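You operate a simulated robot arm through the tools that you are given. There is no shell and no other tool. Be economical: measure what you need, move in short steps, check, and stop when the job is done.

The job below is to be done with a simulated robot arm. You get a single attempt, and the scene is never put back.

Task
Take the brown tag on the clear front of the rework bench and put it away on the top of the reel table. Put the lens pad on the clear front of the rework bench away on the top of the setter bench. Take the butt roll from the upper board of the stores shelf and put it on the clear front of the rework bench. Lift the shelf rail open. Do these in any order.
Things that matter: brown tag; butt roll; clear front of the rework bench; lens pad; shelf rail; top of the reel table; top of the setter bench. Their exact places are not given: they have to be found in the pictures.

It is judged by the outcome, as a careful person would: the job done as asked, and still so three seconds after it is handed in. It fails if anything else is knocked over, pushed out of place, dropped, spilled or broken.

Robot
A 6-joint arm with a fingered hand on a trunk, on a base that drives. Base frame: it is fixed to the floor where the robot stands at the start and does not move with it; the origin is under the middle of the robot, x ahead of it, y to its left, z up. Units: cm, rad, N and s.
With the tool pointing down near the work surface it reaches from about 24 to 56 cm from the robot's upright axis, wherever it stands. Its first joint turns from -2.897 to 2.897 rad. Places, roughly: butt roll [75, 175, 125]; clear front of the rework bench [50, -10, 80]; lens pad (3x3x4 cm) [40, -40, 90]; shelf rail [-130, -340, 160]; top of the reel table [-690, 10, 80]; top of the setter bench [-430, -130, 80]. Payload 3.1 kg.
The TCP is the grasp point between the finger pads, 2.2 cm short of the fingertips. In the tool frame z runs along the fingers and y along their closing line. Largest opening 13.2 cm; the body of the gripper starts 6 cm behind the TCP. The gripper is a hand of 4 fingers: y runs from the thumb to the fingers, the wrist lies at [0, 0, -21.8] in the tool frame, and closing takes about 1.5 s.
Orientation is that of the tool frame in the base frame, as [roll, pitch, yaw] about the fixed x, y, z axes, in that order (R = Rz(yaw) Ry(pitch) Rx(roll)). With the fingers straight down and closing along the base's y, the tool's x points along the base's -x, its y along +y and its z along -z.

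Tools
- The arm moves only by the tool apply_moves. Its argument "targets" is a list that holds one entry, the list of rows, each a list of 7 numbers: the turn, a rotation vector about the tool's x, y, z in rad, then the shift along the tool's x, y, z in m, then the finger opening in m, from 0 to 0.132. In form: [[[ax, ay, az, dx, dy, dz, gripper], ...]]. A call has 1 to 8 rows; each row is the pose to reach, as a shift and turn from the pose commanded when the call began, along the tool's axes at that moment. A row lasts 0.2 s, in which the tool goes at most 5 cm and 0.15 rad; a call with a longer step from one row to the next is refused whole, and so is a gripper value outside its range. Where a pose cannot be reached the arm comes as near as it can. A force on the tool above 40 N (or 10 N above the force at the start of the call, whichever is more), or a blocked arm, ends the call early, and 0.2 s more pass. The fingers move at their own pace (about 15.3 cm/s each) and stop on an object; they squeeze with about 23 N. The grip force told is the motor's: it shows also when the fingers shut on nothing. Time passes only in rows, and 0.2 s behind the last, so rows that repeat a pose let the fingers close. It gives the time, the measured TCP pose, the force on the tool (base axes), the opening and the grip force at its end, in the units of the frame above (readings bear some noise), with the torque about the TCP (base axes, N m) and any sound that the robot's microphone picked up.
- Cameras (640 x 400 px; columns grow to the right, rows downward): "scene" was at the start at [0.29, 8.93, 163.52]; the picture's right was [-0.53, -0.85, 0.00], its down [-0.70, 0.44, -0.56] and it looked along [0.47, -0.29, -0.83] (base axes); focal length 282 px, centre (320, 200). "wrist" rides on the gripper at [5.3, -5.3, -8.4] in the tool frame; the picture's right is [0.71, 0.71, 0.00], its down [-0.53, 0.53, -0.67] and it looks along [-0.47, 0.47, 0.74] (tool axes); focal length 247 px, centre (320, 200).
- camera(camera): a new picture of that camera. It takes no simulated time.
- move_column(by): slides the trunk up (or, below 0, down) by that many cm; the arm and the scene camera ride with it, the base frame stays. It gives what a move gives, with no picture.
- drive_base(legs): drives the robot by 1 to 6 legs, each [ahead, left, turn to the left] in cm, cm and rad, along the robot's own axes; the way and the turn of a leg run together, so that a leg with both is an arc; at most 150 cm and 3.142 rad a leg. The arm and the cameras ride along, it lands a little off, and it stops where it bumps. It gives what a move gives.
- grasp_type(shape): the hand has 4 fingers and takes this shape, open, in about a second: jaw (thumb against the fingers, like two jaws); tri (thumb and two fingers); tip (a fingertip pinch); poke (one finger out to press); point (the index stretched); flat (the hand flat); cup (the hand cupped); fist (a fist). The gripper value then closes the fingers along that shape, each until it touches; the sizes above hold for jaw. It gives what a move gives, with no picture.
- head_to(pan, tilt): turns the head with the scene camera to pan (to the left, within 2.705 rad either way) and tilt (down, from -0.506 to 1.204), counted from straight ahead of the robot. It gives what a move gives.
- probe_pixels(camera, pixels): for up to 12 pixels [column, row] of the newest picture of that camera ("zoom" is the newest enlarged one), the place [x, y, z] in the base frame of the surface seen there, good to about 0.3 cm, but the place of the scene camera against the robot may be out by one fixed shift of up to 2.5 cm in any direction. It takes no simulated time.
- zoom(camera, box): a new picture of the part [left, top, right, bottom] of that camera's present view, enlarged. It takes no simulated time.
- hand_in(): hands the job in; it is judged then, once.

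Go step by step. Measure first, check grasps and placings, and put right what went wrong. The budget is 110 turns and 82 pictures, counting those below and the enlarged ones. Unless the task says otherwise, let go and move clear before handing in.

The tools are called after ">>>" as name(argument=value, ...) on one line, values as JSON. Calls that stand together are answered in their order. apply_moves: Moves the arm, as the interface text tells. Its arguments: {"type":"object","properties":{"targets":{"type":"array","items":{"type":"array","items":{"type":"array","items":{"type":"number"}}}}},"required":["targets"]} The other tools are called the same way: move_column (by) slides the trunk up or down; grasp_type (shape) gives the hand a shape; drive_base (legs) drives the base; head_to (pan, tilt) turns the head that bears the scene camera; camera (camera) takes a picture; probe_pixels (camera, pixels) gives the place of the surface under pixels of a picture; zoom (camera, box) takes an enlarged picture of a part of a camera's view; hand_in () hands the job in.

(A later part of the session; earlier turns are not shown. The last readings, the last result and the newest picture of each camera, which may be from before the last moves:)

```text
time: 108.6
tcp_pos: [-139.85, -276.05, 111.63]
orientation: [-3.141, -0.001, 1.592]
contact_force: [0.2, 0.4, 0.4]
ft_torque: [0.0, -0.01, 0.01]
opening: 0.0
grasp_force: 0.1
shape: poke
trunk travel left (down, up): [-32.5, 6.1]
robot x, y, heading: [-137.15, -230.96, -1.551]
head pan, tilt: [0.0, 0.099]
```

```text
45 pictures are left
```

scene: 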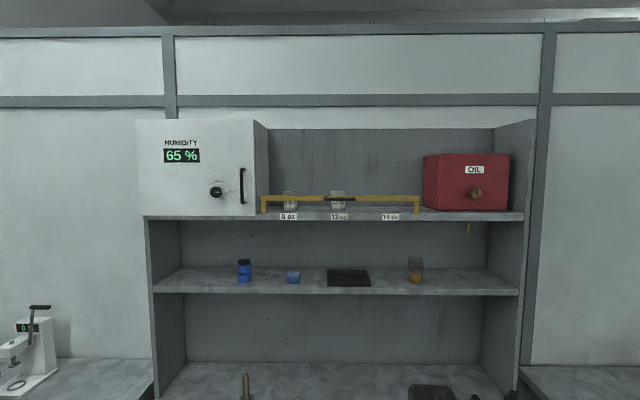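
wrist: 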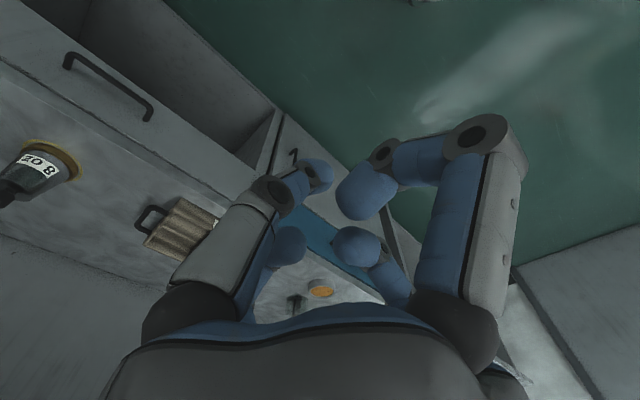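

In tip, the thumb (-y) and the +y finger oppose while the ±x fingers flare away, which suits a horizontal handle. I set tip, raise the trunk, line up in x, then turn the tool level with its closing line upright.

>>> grasp_type(shape="tip")

>>> move_column(by=6)

>>> drive_base(legs=[[0, 11, -0.02]])

>>> apply_moves(targets=[[[0.0837, -0.0837, -0.0837, 0, 0, -0.045, 0.1], [0.1674, -0.1674, -0.1674, 0, 0, -0.09, 0.1], [0.2511, -0.2511, -0.2511, 0, 0, -0.135, 0.1], [0.3348, -0.3348, -0.3348, 0, 0, -0.18, 0.08], [0.4185, -0.4185, -0.4185, 0, 0, -0.225, 0.08], [0.5022, -0.5022, -0.5022, 0, 0, -0.27, 0.08], [0.5859, -0.5859, -0.5859, 0, 0, -0.315, 0.08], [0.6696, -0.6696, -0.6696, 0, 0, -0.36, 0.08]]])

>>> apply_moves(targets=[[[0.0837, -0.0837, -0.0837, 0, 0, 0, 0.08], [0.1674, -0.1674, -0.1674, 0, 0, 0, 0.08], [0.2511, -0.2511, -0.2511, 0, 0, 0, 0.08], [0.3348, -0.3348, -0.3348, 0, 0, 0, 0.08], [0.4185, -0.4185, -0.4185, 0, 0, 0, 0.08], [0.5022, -0.5022, -0.5022, 0, 0, 0, 0.08], [0.5396, -0.5396, -0.5396, 0, 0, 0, 0.08]]])

```text
time: 109.5
tcp_pos: [-139.78, -276.01, 111.59]
orientation: [-3.14, 0.001, 1.589]
contact_force: [0.6, -0.8, -0.4]
ft_torque: [0.02, 0.02, 0.01]
opening: 13.19
grasp_force: 0.0
shape: tip
trunk travel left (down, up): [-32.5, 6.1]
robot x, y, heading: [-137.62, -230.98, -1.551]
head pan, tilt: [0.0, 0.099]
```

```text
time: 110.5
tcp_pos: [-139.87, -276.13, 117.65]
orientation: [-3.14, 0.0, 1.59]
contact_force: [-0.3, 0.0, 0.1]
ft_torque: [0.03, 0.01, -0.02]
opening: 13.19
grasp_force: 0.0
shape: tip
trunk travel left (down, up): [-38.5, 0.1]
robot x, y, heading: [-137.3, -231.52, -1.551]
head pan, tilt: [0.0, 0.099]
```

```text
time: 111.7
tcp_pos: [-129.64, -276.01, 117.54]
orientation: [-3.141, 0.0, 1.568]
contact_force: [0.3, 0.2, 0.4]
ft_torque: [-0.01, -0.01, -0.03]
opening: 13.19
grasp_force: 0.1
shape: tip
trunk travel left (down, up): [-38.5, 0.1]
robot x, y, heading: [-126.49, -231.32, -1.572]
head pan, tilt: [0.0, 0.099]
```

```text
time: 113.5
tcp_pos: [-129.71, -275.82, 153.74]
orientation: [-2.258, 0.335, 2.455]
contact_force: [0.0, 0.6, 0.5]
ft_torque: [-0.03, 0.03, -0.03]
opening: 8.05
grasp_force: 0.1
shape: tip
trunk travel left (down, up): [-38.5, 0.1]
robot x, y, heading: [-126.39, -230.68, -1.573]
head pan, tilt: [0.0, 0.099]
```

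```text
time: 115.1
tcp_pos: [-129.62, -275.98, 153.45]
orientation: [-1.569, 0.0, -3.141]
contact_force: [0.2, 0.7, 0.7]
ft_torque: [0.0, 0.02, 0.02]
opening: 8.06
grasp_force: 0.0
shape: tip
out of reach, approached as far as the arm can: row 6
trunk travel left (down, up): [-38.5, 0.1]
robot x, y, heading: [-126.54, -231.14, -1.57]
head pan, tilt: [0.0, 0.099]
```

The tool now points level toward -y with its closing line upright. I look with the wrist camera.

>>> camera(camera="wrist")

>>> probe_pixels(camera="wrist", pixels=[[320, 200], [300, 170], [320, 130], [200, 100]])

```text
44 pictures are left
```

wrist: 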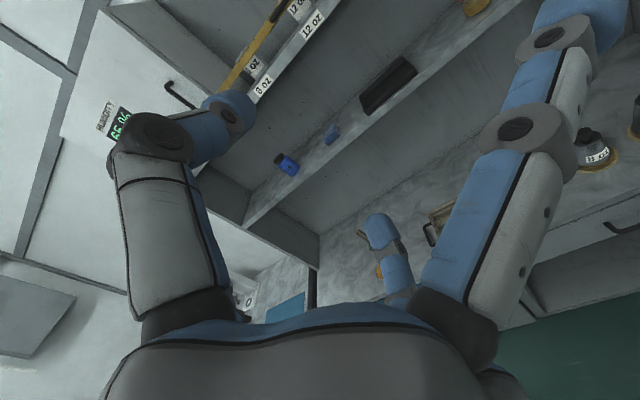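

```text
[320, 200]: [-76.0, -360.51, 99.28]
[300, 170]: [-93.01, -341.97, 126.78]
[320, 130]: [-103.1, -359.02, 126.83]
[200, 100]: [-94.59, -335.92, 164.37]
```

I probe the rail and fingertips with the wrist camera to compare frames.

>>> probe_pixels(camera="wrist", pixels=[[240, 70], [262, 38], [280, 12], [268, 30], [590, 15], [565, 30], [240, 100], [375, 225], [285, 45]])

>>> zoom(camera="wrist", box=[200, 0, 360, 100])

```text
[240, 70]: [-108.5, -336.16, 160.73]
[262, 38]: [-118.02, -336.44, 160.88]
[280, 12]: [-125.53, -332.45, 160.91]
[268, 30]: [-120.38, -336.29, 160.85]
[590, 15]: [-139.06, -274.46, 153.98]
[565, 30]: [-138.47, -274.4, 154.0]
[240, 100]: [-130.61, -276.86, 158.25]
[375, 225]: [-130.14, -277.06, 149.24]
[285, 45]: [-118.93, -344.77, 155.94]
```

```text
4.00 times, centred on (280, 50) of wrist
```

zoom: 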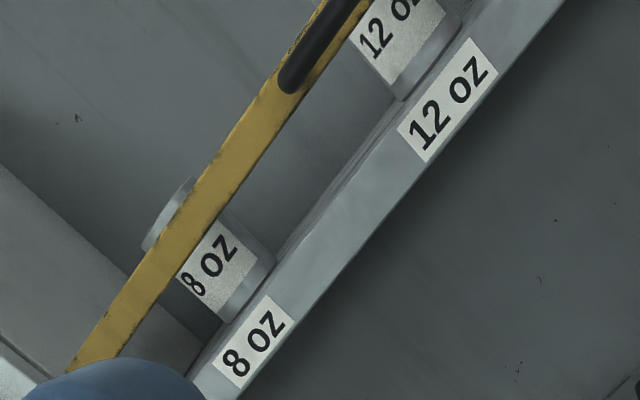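

Wrist readings put the handle front at (-127.5,-332.4,160.9), so the scene camera reads about 2 cm too far. I drive closer and bring the hand level with the handle.

>>> drive_base(legs=[[45, 0, 0]])

>>> apply_moves(targets=[[[0, 0, 0, -0.01, -0.035, 0, 0.08], [0, 0, 0, -0.02, -0.075, 0, 0.08], [0, 0, 0, -0.02, -0.075, 0, 0.08]]])

>>> camera(camera="wrist")

```text
time: 117.9
tcp_pos: [-129.44, -321.37, 153.55]
orientation: [-1.571, 0.0, -3.14]
contact_force: [0.0, -0.1, -0.7]
ft_torque: [-0.05, -0.02, 0.0]
opening: 8.04
grasp_force: 0.0
shape: tip
trunk travel left (down, up): [-38.5, 0.1]
robot x, y, heading: [-126.27, -276.35, -1.565]
head pan, tilt: [0.0, 0.099]
```

```text
time: 118.7
tcp_pos: [-127.62, -321.19, 161.1]
orientation: [-1.571, 0.001, -3.14]
contact_force: [-0.6, -1.0, 0.1]
ft_torque: [0.01, 0.0, -0.01]
opening: 8.05
grasp_force: 0.1
shape: tip
trunk travel left (down, up): [-38.5, 0.1]
robot x, y, heading: [-126.67, -276.38, -1.574]
head pan, tilt: [0.0, 0.099]
```

```text
42 pictures are left
```

wrist: 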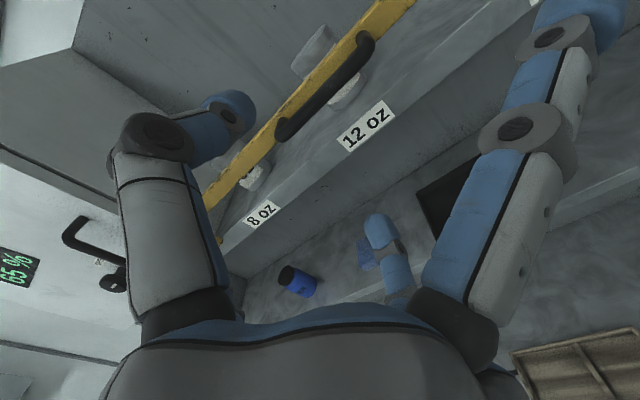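

>>> probe_pixels(camera="wrist", pixels=[[290, 120], [325, 85], [340, 70], [365, 42], [260, 140], [305, 105], [330, 98]])

```text
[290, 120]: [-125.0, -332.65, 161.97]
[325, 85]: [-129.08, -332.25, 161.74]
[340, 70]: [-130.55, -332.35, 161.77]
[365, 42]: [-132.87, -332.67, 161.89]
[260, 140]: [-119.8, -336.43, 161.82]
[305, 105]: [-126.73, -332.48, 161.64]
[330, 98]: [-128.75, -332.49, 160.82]
```

The handle centre is about (-128.5,-333,161.3). I move forward so the pads straddle it, and close.

>>> apply_moves(targets=[[[0, 0, 0, 0.01, -0.002, 0.04, 0.08], [0, 0, 0, 0.01, -0.002, 0.08, 0.08], [0, 0, 0, 0.01, -0.002, 0.115, 0.08], [0, 0, 0, 0.01, -0.002, 0.115, 0.04], [0, 0, 0, 0.01, -0.002, 0.115, 0.01], [0, 0, 0, 0.01, -0.002, 0.115, 0.0], [0, 0, 0, 0.01, -0.002, 0.115, 0.0], [0, 0, 0, 0.01, -0.002, 0.115, 0.0]]])

>>> camera(camera="wrist")

```text
time: 120.5
tcp_pos: [-128.48, -332.95, 161.36]
orientation: [-1.57, 0.001, -3.14]
contact_force: [0.2, -2.0, 0.2]
ft_torque: [0.03, 0.03, 0.01]
opening: 0.01
grasp_force: 23.3
shape: tip
trunk travel left (down, up): [-38.5, 0.1]
robot x, y, heading: [-126.31, -276.49, -1.567]
head pan, tilt: [0.0, 0.099]
```

```text
41 pictures are left
```

wrist: 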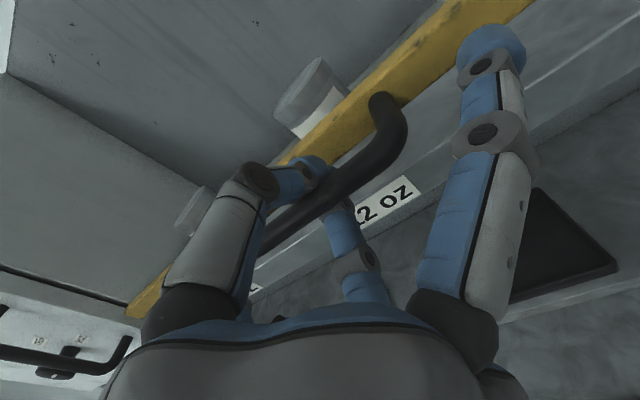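

The thumb and finger enclose the handle. I lift by a little and read the force.

>>> apply_moves(targets=[[[0, 0, 0, 0, -0.01, 0, 0], [0, 0, 0, 0, -0.02, 0, 0], [0, 0, 0, 0, -0.03, 0, 0], [0, 0, 0, 0, -0.04, 0, 0]]])

>>> camera(camera="scene")

```text
time: 121.2
tcp_pos: [-128.53, -333.15, 162.47]
orientation: [-1.602, 0.0, -3.129]
contact_force: [1.7, 2.8, -15.2]
ft_torque: [0.03, -0.01, 0.0]
opening: 0.01
grasp_force: 22.8
shape: tip
trunk travel left (down, up): [-38.5, 0.1]
robot x, y, heading: [-126.46, -276.49, -1.572]
head pan, tilt: [0.0, 0.099]
stopped in row 3: the force on the tool passed its limit (the readings are from after the stop); the commanded pose is now the measured one
```

```text
40 pictures are left
```

scene: 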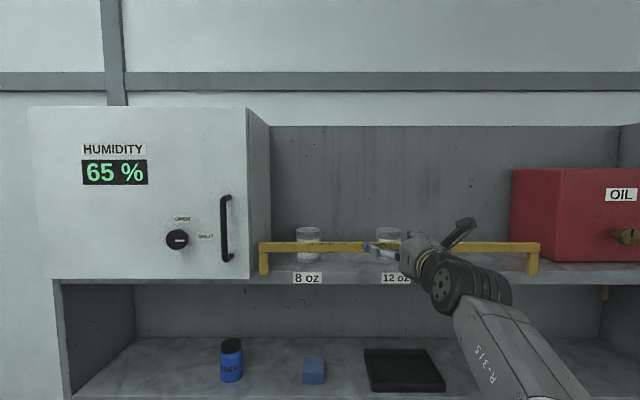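

The lift met over 40 N and stopped. I zoom in on the rail and its ends to see how it is hinged and what moved.

>>> zoom(camera="scene", box=[240, 210, 400, 310])

>>> zoom(camera="scene", box=[470, 220, 630, 320])

>>> probe_pixels(camera="scene", pixels=[[263, 246], [275, 248], [300, 248], [340, 247], [500, 247], [534, 247], [263, 268], [533, 268], [604, 292]])

```text
4.00 times, centred on (320, 260) of scene
```

zoom: 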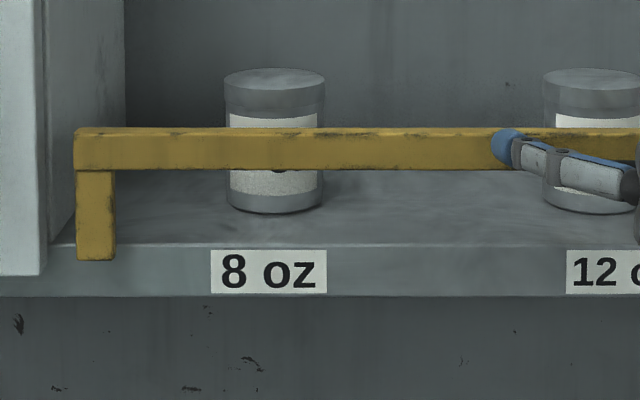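

```text
4.00 times, centred on (550, 270) of scene
```

zoom: 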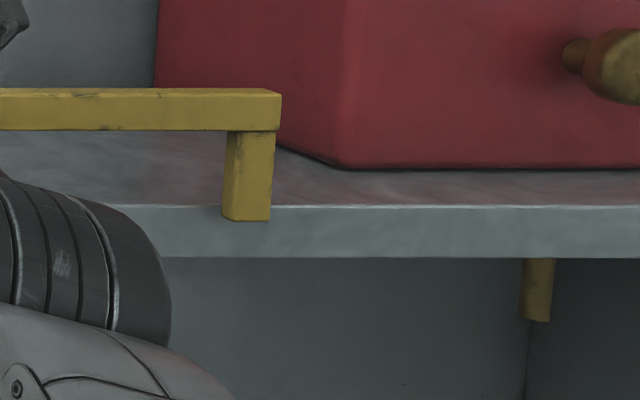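

```text
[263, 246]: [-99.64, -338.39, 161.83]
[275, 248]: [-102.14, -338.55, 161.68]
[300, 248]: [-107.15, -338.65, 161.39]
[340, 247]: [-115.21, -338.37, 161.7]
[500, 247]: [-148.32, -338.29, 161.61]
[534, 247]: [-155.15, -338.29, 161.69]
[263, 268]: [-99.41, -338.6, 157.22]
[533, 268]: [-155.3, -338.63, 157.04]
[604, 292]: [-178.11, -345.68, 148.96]
```

The rail has not risen. A yellow peg under the shelf at about (-178,-345,149) could be its catch, but I first test whether the rail swings outward with a gentle pull.

>>> apply_moves(targets=[[[0, 0, 0, 0, 0.008, -0.0, 0], [0, 0, 0, 0, 0.008, -0.01, 0], [0, 0, 0, 0, 0.008, -0.02, 0]]])

>>> zoom(camera="scene", box=[560, 250, 640, 320])

```text
time: 122.0
tcp_pos: [-128.57, -332.07, 161.5]
orientation: [-1.604, 0.001, -3.129]
contact_force: [0.9, -17.6, -14.6]
ft_torque: [-0.19, -0.03, 0.0]
opening: 0.0
grasp_force: 22.5
shape: tip
trunk travel left (down, up): [-38.5, 0.1]
robot x, y, heading: [-126.38, -276.22, -1.566]
head pan, tilt: [0.0, 0.099]
```

```text
5.71 times, centred on (600, 285) of scene
```

zoom: 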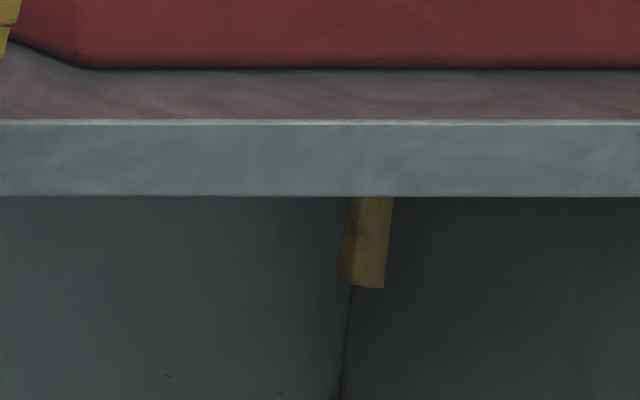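

The pull was also resisted, so the rail seems caught. I let go, back away and look at the peg under the shelf more closely.

>>> apply_moves(targets=[[[0, 0, 0, 0, 0, 0.008, 0.03], [0, 0, 0, 0, 0, 0.008, 0.07], [0, 0, 0, 0, 0, 0.008, 0.08], [0, 0, 0, 0, 0, -0.03, 0.08], [0, 0, 0, 0, 0, -0.08, 0.08], [0, 0, 0, 0, 0, -0.11, 0.08]]])

>>> drive_base(legs=[[-30, -30, 0]])

>>> move_column(by=-36)

>>> head_to(pan=-0.15, tilt=-0.1)

>>> camera(camera="scene")

```text
time: 123.4
tcp_pos: [-128.81, -319.81, 162.34]
orientation: [-1.592, -0.001, -3.132]
contact_force: [0.4, 0.4, -1.0]
ft_torque: [-0.03, 0.02, 0.0]
opening: 7.95
grasp_force: 0.1
shape: tip
trunk travel left (down, up): [-38.5, 0.1]
robot x, y, heading: [-126.74, -276.35, -1.571]
head pan, tilt: [0.0, 0.099]
```

```text
time: 126.0
tcp_pos: [-158.78, -289.96, 162.34]
orientation: [-1.591, 0.002, -3.133]
contact_force: [-0.9, 0.0, -0.2]
ft_torque: [0.03, 0.01, -0.03]
opening: 7.96
grasp_force: 0.0
shape: tip
trunk travel left (down, up): [-38.5, 0.1]
robot x, y, heading: [-156.59, -246.36, -1.571]
head pan, tilt: [0.0, 0.099]
```

```text
time: 129.5
tcp_pos: [-158.81, -289.96, 126.3]
orientation: [-1.592, 0.0, -3.134]
contact_force: [0.5, -0.2, 0.3]
ft_torque: [0.01, 0.01, -0.01]
opening: 7.97
grasp_force: 0.1
shape: tip
trunk travel left (down, up): [-2.5, 36.1]
robot x, y, heading: [-156.19, -246.33, -1.57]
head pan, tilt: [0.0, 0.099]
```

```text
time: 130.2
tcp_pos: [-158.78, -289.96, 126.35]
orientation: [-1.591, 0.0, -3.133]
contact_force: [-0.5, 0.1, 0.1]
ft_torque: [0.02, -0.01, 0.0]
opening: 7.93
grasp_force: 0.1
shape: tip
trunk travel left (down, up): [-2.5, 36.1]
robot x, y, heading: [-156.45, -246.42, -1.57]
head pan, tilt: [-0.15, -0.099]
```

```text
36 pictures are left
```

scene: 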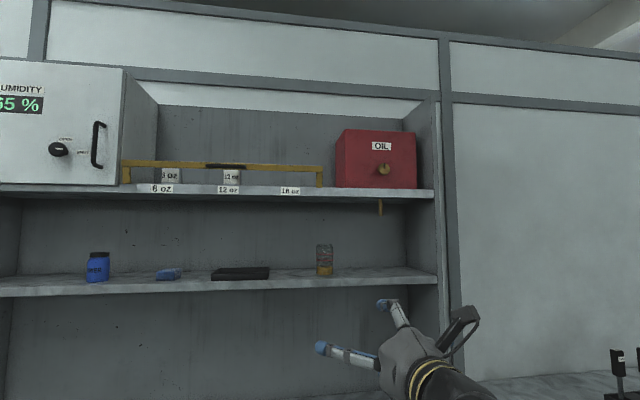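

>>> zoom(camera="scene", box=[300, 150, 460, 250])

>>> probe_pixels(camera="scene", pixels=[[380, 203], [381, 213], [360, 200], [400, 200], [380, 196]])

```text
4.00 times, centred on (380, 200) of scene
```

zoom: 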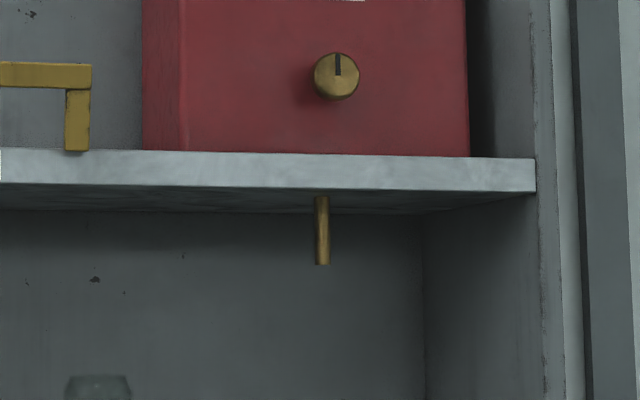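

```text
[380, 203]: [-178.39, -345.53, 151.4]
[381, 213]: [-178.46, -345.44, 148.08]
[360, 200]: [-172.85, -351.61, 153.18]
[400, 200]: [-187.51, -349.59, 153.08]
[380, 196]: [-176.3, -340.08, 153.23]
```

A brass peg hangs under the shelf at about (-178.4,-345.5), z 147–152. It looks like the rail's catch. I take the jaw shape, tilt the tool up and roll it 45° so the four fingers can cage the peg from below the shelf edge.

>>> grasp_type(shape="jaw")

>>> apply_moves(targets=[[[0.15, 0, 0, 0, 0, 0, 0.06], [0.3, 0, 0, 0, 0, 0, 0.06], [0.45, 0, 0, 0, 0, 0, 0.06]]])

>>> apply_moves(targets=[[[0, 0, 0.14, 0, 0, 0, 0.06], [0, 0, 0.28, 0, 0, 0, 0.06], [0, 0, 0.42, 0, 0, 0, 0.06], [0, 0, 0.56, 0, 0, 0, 0.06], [0, 0, 0.7, 0, 0, 0, 0.06], [0, 0, 0.785, 0, 0, 0, 0.06]]])

>>> move_column(by=21)

>>> drive_base(legs=[[0, -19.5, 0], [25, 0, 0]])

>>> camera(camera="wrist")

```text
time: 131.1
tcp_pos: [-158.89, -289.85, 126.35]
orientation: [-1.591, 0.001, -3.132]
contact_force: [-0.2, 0.4, 0.0]
ft_torque: [-0.01, 0.01, -0.01]
opening: 13.2
grasp_force: 0.0
shape: jaw
trunk travel left (down, up): [-2.5, 36.1]
robot x, y, heading: [-156.25, -246.53, -1.568]
head pan, tilt: [-0.15, -0.099]
```

```text
time: 131.9
tcp_pos: [-158.3, -289.96, 126.18]
orientation: [-1.146, -0.033, -3.128]
contact_force: [-1.9, 0.2, 0.4]
ft_torque: [0.03, 0.0, 0.18]
opening: 6.04
grasp_force: 0.2
shape: jaw
out of reach, approached as far as the arm can: row 2
trunk travel left (down, up): [-2.5, 36.1]
robot x, y, heading: [-156.66, -246.04, -1.565]
head pan, tilt: [-0.15, -0.099]
```

```text
time: 133.3
tcp_pos: [-158.68, -289.84, 126.3]
orientation: [-0.998, 0.699, -2.737]
contact_force: [-0.1, 0.0, 0.5]
ft_torque: [-0.01, 0.01, -0.01]
opening: 6.05
grasp_force: 0.1
shape: jaw
trunk travel left (down, up): [-2.5, 36.1]
robot x, y, heading: [-156.25, -246.46, -1.574]
head pan, tilt: [-0.15, -0.099]
```

```text
time: 135.6
tcp_pos: [-158.67, -289.92, 147.34]
orientation: [-0.997, 0.699, -2.738]
contact_force: [-0.6, -0.4, 0.2]
ft_torque: [0.03, 0.04, 0.01]
opening: 6.01
grasp_force: 0.0
shape: jaw
trunk travel left (down, up): [-23.5, 15.1]
robot x, y, heading: [-155.93, -246.44, -1.573]
head pan, tilt: [-0.15, -0.099]
```

```text
time: 138.6
tcp_pos: [-178.45, -315.14, 147.35]
orientation: [-0.999, 0.699, -2.74]
contact_force: [0.2, -0.9, -0.4]
ft_torque: [0.0, 0.01, 0.04]
opening: 6.01
grasp_force: 0.1
shape: jaw
trunk travel left (down, up): [-23.5, 15.1]
robot x, y, heading: [-175.98, -271.53, -1.568]
head pan, tilt: [-0.15, -0.099]
```

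```text
34 pictures are left
```

wrist: 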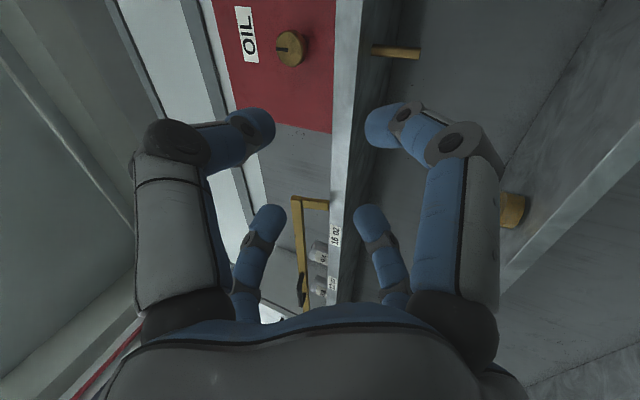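

The peg shows at (395,52), with world up to the picture's left. I probe it and the shelf edge.

>>> probe_pixels(camera="wrist", pixels=[[375, 50], [395, 52], [415, 53], [365, 60], [345, 60], [350, 100], [290, 48], [290, 110], [512, 212], [300, 240]])

>>> zoom(camera="wrist", box=[320, 10, 480, 110])

```text
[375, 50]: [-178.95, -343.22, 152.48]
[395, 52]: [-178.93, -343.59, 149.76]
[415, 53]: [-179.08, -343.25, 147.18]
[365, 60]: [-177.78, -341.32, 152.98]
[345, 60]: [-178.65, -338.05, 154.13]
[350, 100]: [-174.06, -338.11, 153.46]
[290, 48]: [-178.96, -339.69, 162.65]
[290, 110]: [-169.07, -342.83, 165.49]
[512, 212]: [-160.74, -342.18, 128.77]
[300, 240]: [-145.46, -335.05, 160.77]
```

```text
4.00 times, centred on (400, 60) of wrist
```

zoom: 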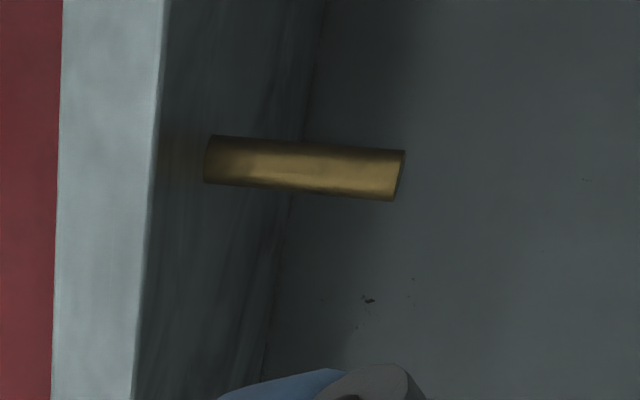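

The peg's centre is about (-179,-344), z 147–153. I drive a bit nearer, then move below and approach along the tilted tool axis, stopping short to check.

>>> drive_base(legs=[[7, 0, 0]])

>>> apply_moves(targets=[[[0, 0, 0, 0.03, 0.025, 0, 0.05], [0, 0, 0, 0.0626, 0.0521, 0, 0.05], [0, 0, 0, 0.0626, 0.0521, 0.04, 0.05], [0, 0, 0, 0.0626, 0.0521, 0.08, 0.05], [0, 0, 0, 0.0626, 0.0521, 0.11, 0.05], [0, 0, 0, 0.0626, 0.0521, 0.11, 0.05]]])

>>> camera(camera="wrist")

>>> probe_pixels(camera="wrist", pixels=[[330, 110], [320, 110], [340, 110], [320, 100], [345, 105], [355, 110]])

```text
time: 139.6
tcp_pos: [-178.44, -322.16, 147.27]
orientation: [-1.0, 0.699, -2.74]
contact_force: [0.1, -0.2, 0.3]
ft_torque: [-0.02, 0.03, 0.01]
opening: 6.03
grasp_force: 0.1
shape: jaw
trunk travel left (down, up): [-23.5, 15.1]
robot x, y, heading: [-176.1, -278.74, -1.568]
head pan, tilt: [-0.15, -0.099]
```

```text
time: 141.0
tcp_pos: [-179.0, -335.38, 144.63]
orientation: [-0.997, 0.699, -2.74]
contact_force: [-0.5, -0.5, 0.1]
ft_torque: [0.01, -0.02, 0.0]
opening: 5.04
grasp_force: 0.0
shape: jaw
trunk travel left (down, up): [-23.5, 15.1]
robot x, y, heading: [-176.2, -278.68, -1.574]
head pan, tilt: [-0.15, -0.099]
```

```text
32 pictures are left
```

wrist: 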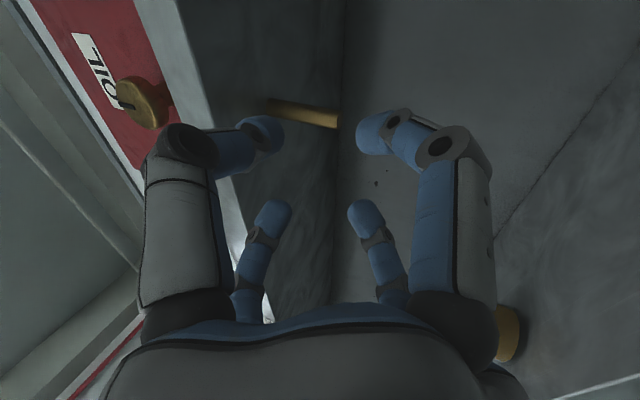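

```text
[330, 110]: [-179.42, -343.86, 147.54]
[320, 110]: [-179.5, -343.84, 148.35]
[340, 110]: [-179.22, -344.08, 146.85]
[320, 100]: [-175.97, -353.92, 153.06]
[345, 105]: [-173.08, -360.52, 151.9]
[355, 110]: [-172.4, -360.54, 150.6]
```

The peg stays lined up at (-179.3,-344.2). I open to 7 cm, advance the last 9.5 cm a touch lower, and close.

>>> apply_moves(targets=[[[0, 0, 0, 0.006, 0.005, 0.03, 0.07], [0, 0, 0, 0.006, 0.005, 0.06, 0.07], [0, 0, 0, 0.006, 0.005, 0.085, 0.07], [0, 0, 0, 0.006, 0.005, 0.096, 0.07], [0, 0, 0, 0.006, 0.005, 0.096, 0.03], [0, 0, 0, 0.006, 0.005, 0.096, 0.0], [0, 0, 0, 0.006, 0.005, 0.096, 0.0], [0, 0, 0, 0.006, 0.005, 0.096, 0.0]]])

>>> camera(camera="wrist")

```text
time: 142.8
tcp_pos: [-179.0, -344.58, 147.79]
orientation: [-0.999, 0.698, -2.738]
contact_force: [2.7, -4.0, 1.9]
ft_torque: [0.02, -0.01, 0.03]
opening: 0.0
grasp_force: 23.0
shape: jaw
trunk travel left (down, up): [-23.5, 15.1]
robot x, y, heading: [-175.77, -278.63, -1.573]
head pan, tilt: [-0.15, -0.099]
```

```text
31 pictures are left
```

wrist: 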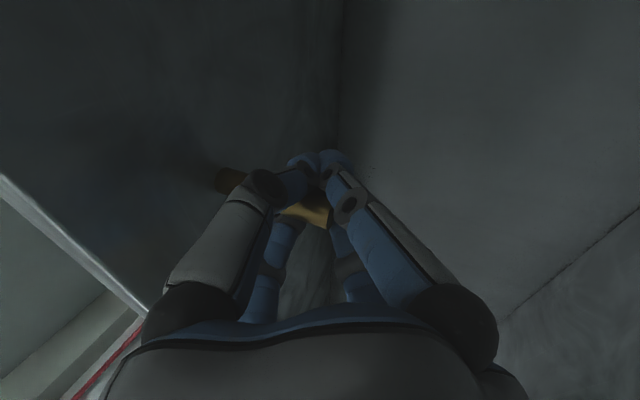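

The fingers cage the peg. I test it with a gentle pull toward the robot (+y).

>>> apply_moves(targets=[[[0, 0, 0, -0.003, -0.0029, -0.0091, 0], [0, 0, 0, -0.006, -0.0057, -0.0182, 0], [0, 0, 0, -0.009, -0.0086, -0.0273, 0]]])

```text
time: 143.3
tcp_pos: [-179.02, -344.35, 147.68]
orientation: [-1.0, 0.699, -2.739]
contact_force: [0.5, -33.7, 16.6]
ft_torque: [0.14, -0.05, -0.09]
opening: 0.0
grasp_force: 22.6
shape: jaw
trunk travel left (down, up): [-23.5, 15.1]
robot x, y, heading: [-176.02, -278.61, -1.573]
head pan, tilt: [-0.15, -0.099]
stopped in row 2: the force on the tool passed its limit (the readings are from after the stop); the commanded pose is now the measured one
```

Stiff in +y. I try sideways, first -x.

>>> apply_moves(targets=[[[0, 0, 0, 0.007, -0.0071, 0, 0], [0, 0, 0, 0.014, -0.0142, 0, 0], [0, 0, 0, 0.021, -0.0213, 0, 0]]])

```text
time: 144.0
tcp_pos: [-179.13, -344.35, 147.46]
orientation: [-1.008, 0.688, -2.725]
contact_force: [27.8, -22.7, 5.0]
ft_torque: [0.18, 0.25, -0.11]
opening: 0.0
grasp_force: 23.3
shape: jaw
trunk travel left (down, up): [-23.5, 15.1]
robot x, y, heading: [-175.95, -278.88, -1.565]
head pan, tilt: [-0.15, -0.099]
stopped in row 3: the force on the tool passed its limit (the readings are from after the stop); the commanded pose is now the measured one
```

>>> apply_moves(targets=[[[0, 0, 0, -0.007, 0.0071, 0, 0], [0, 0, 0, -0.014, 0.0142, 0, 0], [0, 0, 0, -0.021, 0.0213, 0, 0], [0, 0, 0, -0.028, 0.0284, 0, 0]]])

```text
time: 145.1
tcp_pos: [-178.71, -344.26, 147.44]
orientation: [-1.004, 0.708, -2.752]
contact_force: [-27.7, -22.1, 6.9]
ft_torque: [0.17, -0.26, 0.01]
opening: 0.01
grasp_force: 23.2
shape: jaw
trunk travel left (down, up): [-23.5, 15.1]
robot x, y, heading: [-176.19, -278.54, -1.573]
head pan, tilt: [-0.15, -0.099]
stopped in row 4: the force on the tool passed its limit (the readings are from after the stop); the commanded pose is now the measured one
```

Sideways is stiff both ways too. I try pulling it down.

>>> apply_moves(targets=[[[0, 0, 0, 0.0064, 0.0064, -0.0041, 0], [0, 0, 0, 0.0129, 0.0129, -0.0083, 0], [0, 0, 0, 0.0193, 0.0193, -0.0124, 0], [0, 0, 0, 0.0257, 0.0257, -0.0166, 0]]])

>>> camera(camera="wrist")

```text
time: 145.5
tcp_pos: [-178.78, -344.06, 146.98]
orientation: [-0.989, 0.705, -2.744]
contact_force: [-18.3, -28.8, 15.2]
ft_torque: [0.24, -0.15, 0.07]
opening: 0.0
grasp_force: 23.2
shape: jaw
trunk travel left (down, up): [-23.5, 15.1]
robot x, y, heading: [-176.18, -278.52, -1.574]
head pan, tilt: [-0.15, -0.099]
stopped in row 2: the force on the tool passed its limit (the readings are from after the stop); the commanded pose is now the measured one
```

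```text
30 pictures are left
```

wrist: 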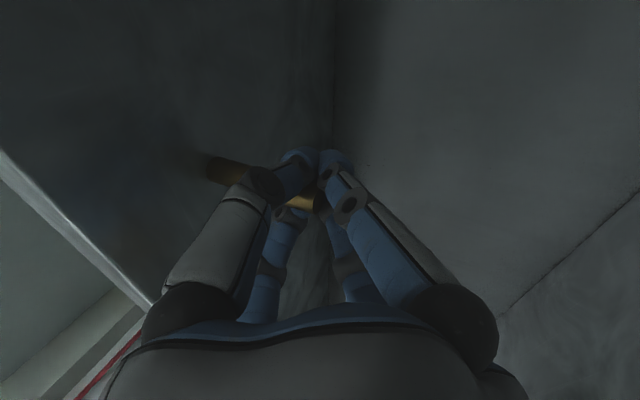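

Down is not clearly free either, with a leftover -y load. I ease back and push the peg away (-y).

>>> apply_moves(targets=[[[0, 0, 0, 0.003, 0.0029, 0.0091, 0], [0, 0, 0, 0.006, 0.0057, 0.0182, 0], [0, 0, 0, 0.009, 0.0086, 0.0273, 0], [0, 0, 0, 0.012, 0.0114, 0.0364, 0]]])

```text
time: 146.5
tcp_pos: [-177.85, -347.24, 147.46]
orientation: [-0.987, 0.697, -2.733]
contact_force: [-6.5, 1.8, 0.1]
ft_torque: [-0.05, -0.06, 0.11]
opening: 0.0
grasp_force: 23.0
shape: jaw
trunk travel left (down, up): [-23.5, 15.1]
robot x, y, heading: [-175.9, -278.55, -1.574]
head pan, tilt: [-0.15, -0.099]
```

The hand went 3 cm in -y with hardly any force; the peg may have moved or slipped. I look.

>>> camera(camera="wrist")

>>> zoom(camera="scene", box=[300, 100, 500, 225])

```text
29 pictures are left
```

wrist: 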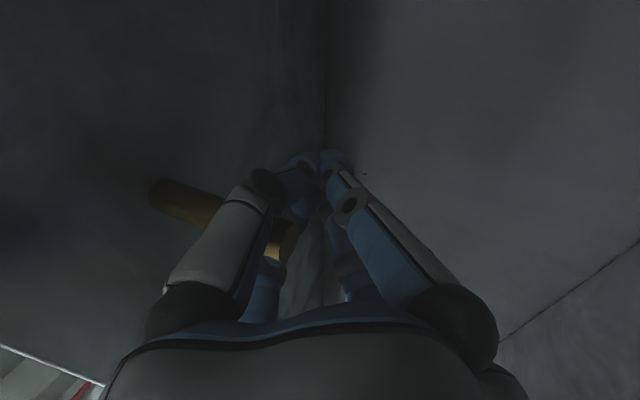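

```text
3.20 times, centred on (400, 162) of scene
```

zoom: 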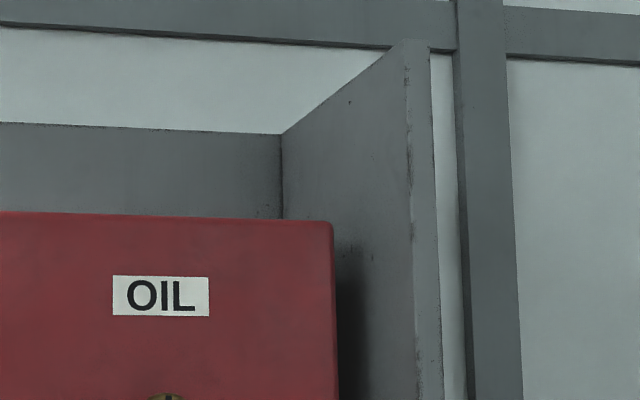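

The peg did not move; it slid deeper between the loosely caged fingers. I back out, close the fingers and push on its front face (-y).

>>> apply_moves(targets=[[[0, 0, 0, 0, 0, 0, 0.04], [0, 0, 0, 0, 0, 0, 0.07], [0, 0, 0, 0, 0, 0, 0.07], [0, 0, 0, 0, 0, -0.04, 0.07], [0, 0, 0, 0, 0, -0.08, 0.07], [0, 0, 0, 0, 0, -0.12, 0.06], [0, 0, 0, 0, 0, -0.12, 0.0], [0, 0, 0, 0, 0, -0.12, 0.0]]])

>>> apply_moves(targets=[[[0, 0, 0, -0.012, -0.03, 0, 0.0], [0, 0, 0, -0.012, -0.03, 0.03, 0.0], [0, 0, 0, -0.012, -0.03, 0.06, 0], [0, 0, 0, -0.012, -0.03, 0.0695, 0]]])

>>> camera(camera="wrist")

```text
time: 148.3
tcp_pos: [-177.91, -336.33, 142.31]
orientation: [-0.988, 0.697, -2.736]
contact_force: [-0.7, 0.6, -0.4]
ft_torque: [-0.02, 0.03, -0.01]
opening: 0.0
grasp_force: 22.1
shape: jaw
trunk travel left (down, up): [-23.5, 15.1]
robot x, y, heading: [-176.2, -278.85, -1.575]
head pan, tilt: [-0.15, -0.099]
```

```text
time: 149.3
tcp_pos: [-179.41, -340.84, 148.18]
orientation: [-0.98, 0.697, -2.733]
contact_force: [-5.0, 22.0, -7.3]
ft_torque: [0.08, 0.0, -0.05]
opening: 0.02
grasp_force: 23.4
shape: jaw
trunk travel left (down, up): [-23.5, 15.1]
robot x, y, heading: [-175.65, -278.42, -1.574]
head pan, tilt: [-0.15, -0.099]
```

```text
27 pictures are left
```

wrist: 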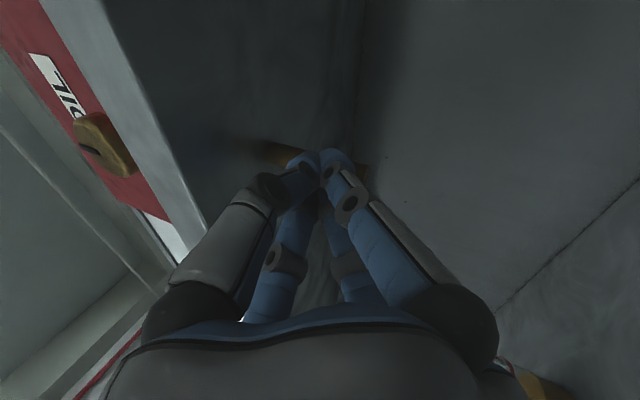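

The closed fingertips press on the peg at (340,160) with 22 N. I push on a bit.

>>> apply_moves(targets=[[[0, 0, 0, 0.0015, 0.0015, 0.0045, 0], [0, 0, 0, 0.003, 0.0029, 0.0091, 0], [0, 0, 0, 0.0045, 0.0043, 0.0137, 0], [0, 0, 0, 0.006, 0.0057, 0.0182, 0]]])

```text
time: 149.9
tcp_pos: [-179.45, -341.29, 148.63]
orientation: [-0.972, 0.692, -2.728]
contact_force: [-4.2, 37.4, -12.7]
ft_torque: [-0.18, 0.04, 0.18]
opening: 0.02
grasp_force: 23.1
shape: jaw
trunk travel left (down, up): [-23.5, 15.1]
robot x, y, heading: [-175.87, -278.42, -1.576]
head pan, tilt: [-0.15, -0.099]
stopped in row 3: the force on the tool passed its limit (the readings are from after the stop); the commanded pose is now the measured one
```

Stiff there too, so only a vertical motion remains. I go below the peg and push up on its end.

>>> apply_moves(targets=[[[0, 0, 0, -0.009, -0.0086, -0.0273, 0], [0, 0, 0, 0.0087, 0.0091, -0.0387, 0], [0, 0, 0, 0.0264, 0.0268, -0.0501, 0], [0, 0, 0, 0.0324, 0.0325, -0.0319, 0], [0, 0, 0, 0.0384, 0.0383, -0.0137, 0], [0, 0, 0, 0.0384, 0.0383, -0.0137, 0]]])

>>> apply_moves(targets=[[[0, 0, 0, -0.0064, -0.0064, 0.0041, 0], [0, 0, 0, -0.0129, -0.0129, 0.0083, 0], [0, 0, 0, -0.0193, -0.0193, 0.0124, 0], [0, 0, 0, -0.0257, -0.0257, 0.0166, 0], [0, 0, 0, -0.03, -0.03, 0.02, 0]]])

>>> camera(camera="wrist")

```text
time: 151.3
tcp_pos: [-179.2, -343.55, 142.63]
orientation: [-0.985, 0.696, -2.735]
contact_force: [-0.4, -0.1, -0.2]
ft_torque: [-0.03, 0.01, 0.01]
opening: 0.0
grasp_force: 23.3
shape: jaw
trunk travel left (down, up): [-23.5, 15.1]
robot x, y, heading: [-175.82, -278.75, -1.569]
head pan, tilt: [-0.15, -0.099]
```

```text
time: 152.5
tcp_pos: [-179.15, -344.3, 145.36]
orientation: [-1.026, 0.711, -2.763]
contact_force: [1.4, -3.3, -9.8]
ft_torque: [0.1, 0.07, -0.03]
opening: 0.0
grasp_force: 23.7
shape: jaw
trunk travel left (down, up): [-23.5, 15.1]
robot x, y, heading: [-175.84, -278.68, -1.57]
head pan, tilt: [-0.15, -0.099]
stopped in row 5: the force on the tool passed its limit (the readings are from after the stop); the commanded pose is now the measured one
```

```text
26 pictures are left
```

wrist: 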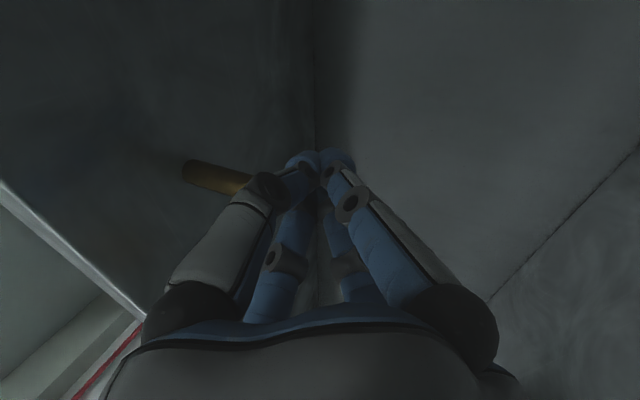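

Pushing up stopped hard too, and the peg looks unmoved at (215,178). Downward was never tested without preload, so I back out, re-grip the peg and pull down.

>>> apply_moves(targets=[[[0, 0, 0, 0.0129, 0.0129, -0.0083, 0], [0, 0, 0, 0.0129, 0.0129, -0.05, 0], [0, 0, 0, 0.0129, 0.0129, -0.0983, 0.03], [0, 0, 0, -0.005, -0.005, -0.0983, 0.07], [0, 0, 0, -0.019, -0.019, -0.0983, 0.07], [0, 0, 0, -0.019, -0.019, -0.0983, 0.07]]])

>>> camera(camera="wrist")

>>> probe_pixels(camera="wrist", pixels=[[330, 110], [320, 110], [340, 115], [300, 105], [350, 118], [270, 100]])

```text
time: 153.9
tcp_pos: [-179.18, -333.93, 144.37]
orientation: [-1.013, 0.705, -2.754]
contact_force: [-0.7, 0.7, -0.1]
ft_torque: [0.03, -0.02, 0.01]
opening: 6.98
grasp_force: 0.2
shape: jaw
trunk travel left (down, up): [-23.5, 15.1]
robot x, y, heading: [-176.64, -278.85, -1.57]
head pan, tilt: [-0.15, -0.099]
```

```text
25 pictures are left
```

wrist: 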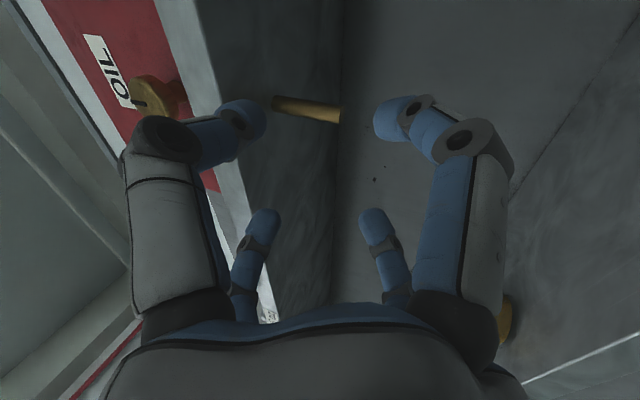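

```text
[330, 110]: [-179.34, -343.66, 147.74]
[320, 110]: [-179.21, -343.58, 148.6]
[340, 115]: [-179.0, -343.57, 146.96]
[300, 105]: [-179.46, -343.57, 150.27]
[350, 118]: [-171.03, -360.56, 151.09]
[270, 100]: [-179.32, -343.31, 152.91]
```

The peg is unchanged (z 147–153). I approach again, close on it and pull down from rest.

>>> apply_moves(targets=[[[0, 0, 0, 0.0045, 0.0037, 0.04, 0.07], [0, 0, 0, 0.0045, 0.0037, 0.08, 0.07], [0, 0, 0, 0.0045, 0.0037, 0.11, 0.07], [0, 0, 0, 0.0045, 0.0037, 0.11, 0.04], [0, 0, 0, 0.0045, 0.0037, 0.11, 0.0], [0, 0, 0, 0.0045, 0.0037, 0.11, 0.0], [0, 0, 0, 0.0045, 0.0037, 0.11, 0.0]]])

>>> apply_moves(targets=[[[0, 0, 0, 0.0064, 0.0064, -0.0041, 0], [0, 0, 0, 0.0129, 0.0129, -0.0083, 0], [0, 0, 0, 0.0193, 0.0193, -0.0124, 0], [0, 0, 0, 0.0257, 0.0257, -0.0166, 0]]])

>>> camera(camera="wrist")

```text
time: 155.5
tcp_pos: [-178.99, -344.34, 148.27]
orientation: [-1.015, 0.703, -2.755]
contact_force: [3.6, -6.9, 7.2]
ft_torque: [0.02, 0.05, -0.05]
opening: 0.03
grasp_force: 22.7
shape: jaw
trunk travel left (down, up): [-23.5, 15.1]
robot x, y, heading: [-176.23, -278.68, -1.57]
head pan, tilt: [-0.15, -0.099]
```

```text
time: 156.5
tcp_pos: [-179.31, -344.02, 144.18]
orientation: [-1.018, 0.707, -2.757]
contact_force: [0.2, -0.2, 0.1]
ft_torque: [-0.01, 0.0, -0.01]
opening: 0.0
grasp_force: 22.6
shape: jaw
trunk travel left (down, up): [-23.5, 15.1]
robot x, y, heading: [-176.31, -278.7, -1.574]
head pan, tilt: [-0.15, -0.099]
```

```text
24 pictures are left
```

wrist: 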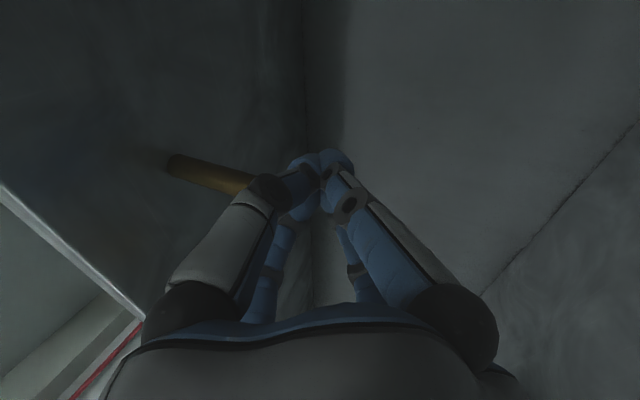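

The hand came down 4 cm; either the peg slid out with it or the grip slipped. I back off and measure.

>>> apply_moves(targets=[[[0, 0, 0, 0, 0, -0.0, 0.03], [0, 0, 0, 0, 0, -0.04, 0.07], [0, 0, 0, 0, 0, -0.08, 0.07], [0, 0, 0, 0, 0, -0.12, 0.07], [0, 0, 0, 0, 0, -0.16, 0.07]]])

>>> camera(camera="wrist")

>>> probe_pixels(camera="wrist", pixels=[[330, 60], [320, 60], [310, 60], [340, 60], [300, 55], [290, 55], [350, 62]])

```text
time: 157.7
tcp_pos: [-179.37, -329.28, 137.78]
orientation: [-1.013, 0.705, -2.754]
contact_force: [0.4, -0.2, 0.3]
ft_torque: [-0.01, 0.01, 0.02]
opening: 6.96
grasp_force: 0.1
shape: jaw
trunk travel left (down, up): [-23.5, 15.1]
robot x, y, heading: [-176.34, -278.83, -1.568]
head pan, tilt: [-0.15, -0.099]
```

```text
23 pictures are left
```

wrist: 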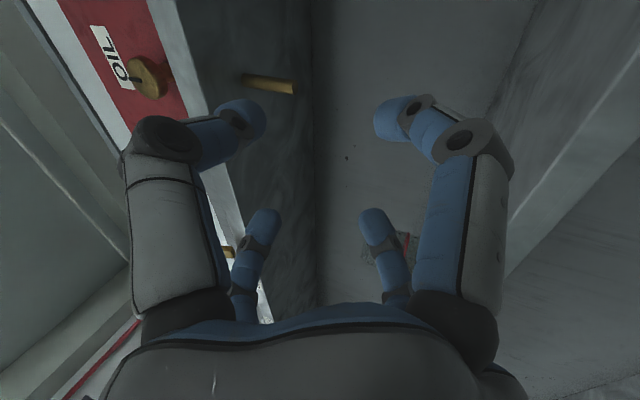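

```text
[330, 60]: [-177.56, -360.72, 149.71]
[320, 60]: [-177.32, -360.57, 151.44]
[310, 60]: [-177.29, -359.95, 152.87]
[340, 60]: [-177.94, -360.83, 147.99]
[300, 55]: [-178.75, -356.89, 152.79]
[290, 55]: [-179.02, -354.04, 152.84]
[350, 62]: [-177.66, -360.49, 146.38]
```

The peg shows at (268,84), and there's a small grey plate with a red mark at (400,245) inside the compartment. I probe and zoom on both.

>>> probe_pixels(camera="wrist", pixels=[[290, 88], [270, 84], [250, 80], [294, 90], [405, 245], [395, 240], [228, 252]])

>>> zoom(camera="wrist", box=[340, 195, 440, 295])

```text
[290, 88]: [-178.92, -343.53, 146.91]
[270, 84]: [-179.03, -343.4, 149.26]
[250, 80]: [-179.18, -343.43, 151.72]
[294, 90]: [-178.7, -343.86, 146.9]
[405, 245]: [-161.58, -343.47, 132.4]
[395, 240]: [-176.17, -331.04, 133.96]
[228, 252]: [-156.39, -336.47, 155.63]
```

```text
4.00 times, centred on (390, 245) of wrist
```

zoom: 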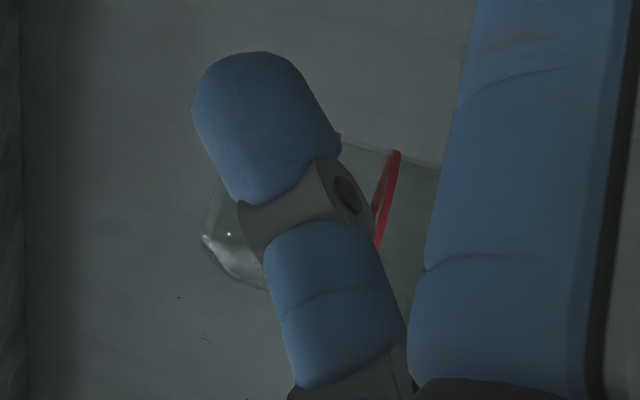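

The peg has not moved at all (bottom still z 146.9), so it is just fixed. I return to the rail: I will cage the handle with the four diagonal fingers and lift again, watching the bar while under load.

>>> drive_base(legs=[[-8, 0, 0], [0, 51, 0]])

>>> move_column(by=15)

>>> head_to(pan=0.0, tilt=0.1)

>>> camera(camera="wrist")

>>> probe_pixels(camera="wrist", pixels=[[320, 60], [300, 90], [310, 100], [320, 110], [300, 60], [330, 90]])

```text
time: 161.3
tcp_pos: [-128.47, -321.48, 137.82]
orientation: [-1.014, 0.705, -2.756]
contact_force: [-0.7, -0.9, 0.2]
ft_torque: [-0.01, 0.0, -0.06]
opening: 6.97
grasp_force: 0.2
shape: jaw
trunk travel left (down, up): [-23.5, 15.1]
robot x, y, heading: [-125.03, -270.68, -1.571]
head pan, tilt: [-0.15, -0.099]
```

```text
time: 163.1
tcp_pos: [-128.53, -321.55, 152.89]
orientation: [-1.015, 0.706, -2.753]
contact_force: [0.5, -0.3, 0.2]
ft_torque: [-0.02, 0.03, 0.0]
opening: 6.98
grasp_force: 0.1
shape: jaw
trunk travel left (down, up): [-38.5, 0.1]
robot x, y, heading: [-125.15, -270.23, -1.571]
head pan, tilt: [-0.15, -0.099]
```

```text
time: 163.8
tcp_pos: [-128.47, -321.56, 152.69]
orientation: [-1.013, 0.706, -2.754]
contact_force: [0.5, 0.5, -0.1]
ft_torque: [0.0, -0.01, 0.02]
opening: 6.93
grasp_force: 0.1
shape: jaw
trunk travel left (down, up): [-38.5, 0.1]
robot x, y, heading: [-124.9, -270.38, -1.57]
head pan, tilt: [0.0, 0.099]
```

```text
21 pictures are left
```

wrist: 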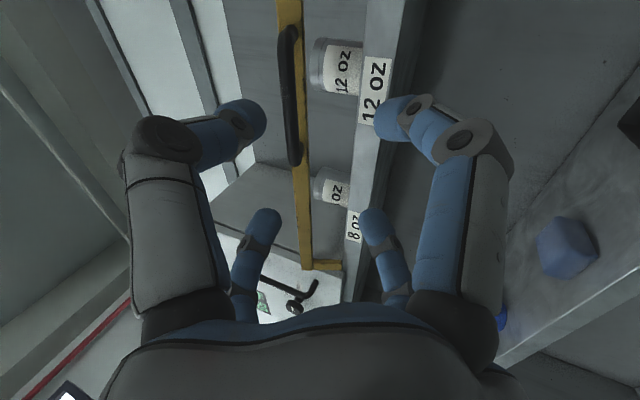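

```text
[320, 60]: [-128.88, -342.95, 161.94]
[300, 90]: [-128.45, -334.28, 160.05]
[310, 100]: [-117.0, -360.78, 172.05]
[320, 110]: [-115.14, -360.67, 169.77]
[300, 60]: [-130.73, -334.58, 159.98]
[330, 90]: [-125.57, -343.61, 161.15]
```

The bar now reads y ≈ -334.4, z ≈ 160, which is farther out than before, so it may have swung. I probe more points along the handle and post.

>>> probe_pixels(camera="wrist", pixels=[[290, 40], [290, 90], [294, 140], [280, 20], [284, 20], [299, 20], [305, 220], [308, 262], [325, 266], [338, 267], [302, 150], [350, 215]])

>>> zoom(camera="scene", box=[200, 180, 600, 330])

```text
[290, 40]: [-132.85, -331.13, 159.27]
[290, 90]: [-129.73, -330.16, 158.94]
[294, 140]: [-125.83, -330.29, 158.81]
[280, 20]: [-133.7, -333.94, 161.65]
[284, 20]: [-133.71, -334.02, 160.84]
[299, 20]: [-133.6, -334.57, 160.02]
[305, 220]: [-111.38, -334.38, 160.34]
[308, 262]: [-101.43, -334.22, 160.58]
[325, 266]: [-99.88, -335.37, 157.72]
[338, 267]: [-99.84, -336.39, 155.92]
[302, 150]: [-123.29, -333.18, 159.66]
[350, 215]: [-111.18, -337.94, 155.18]
```

```text
1.60 times, centred on (400, 255) of scene
```

zoom: 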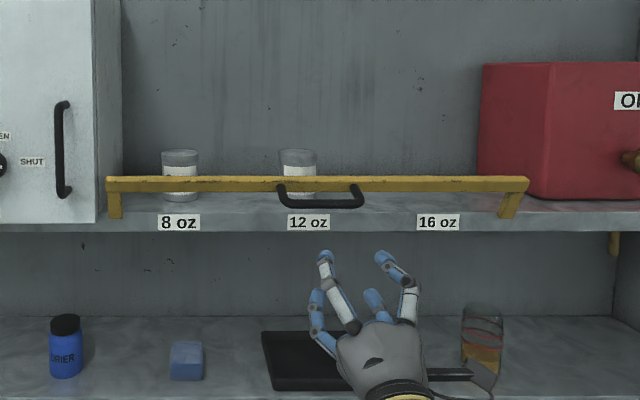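

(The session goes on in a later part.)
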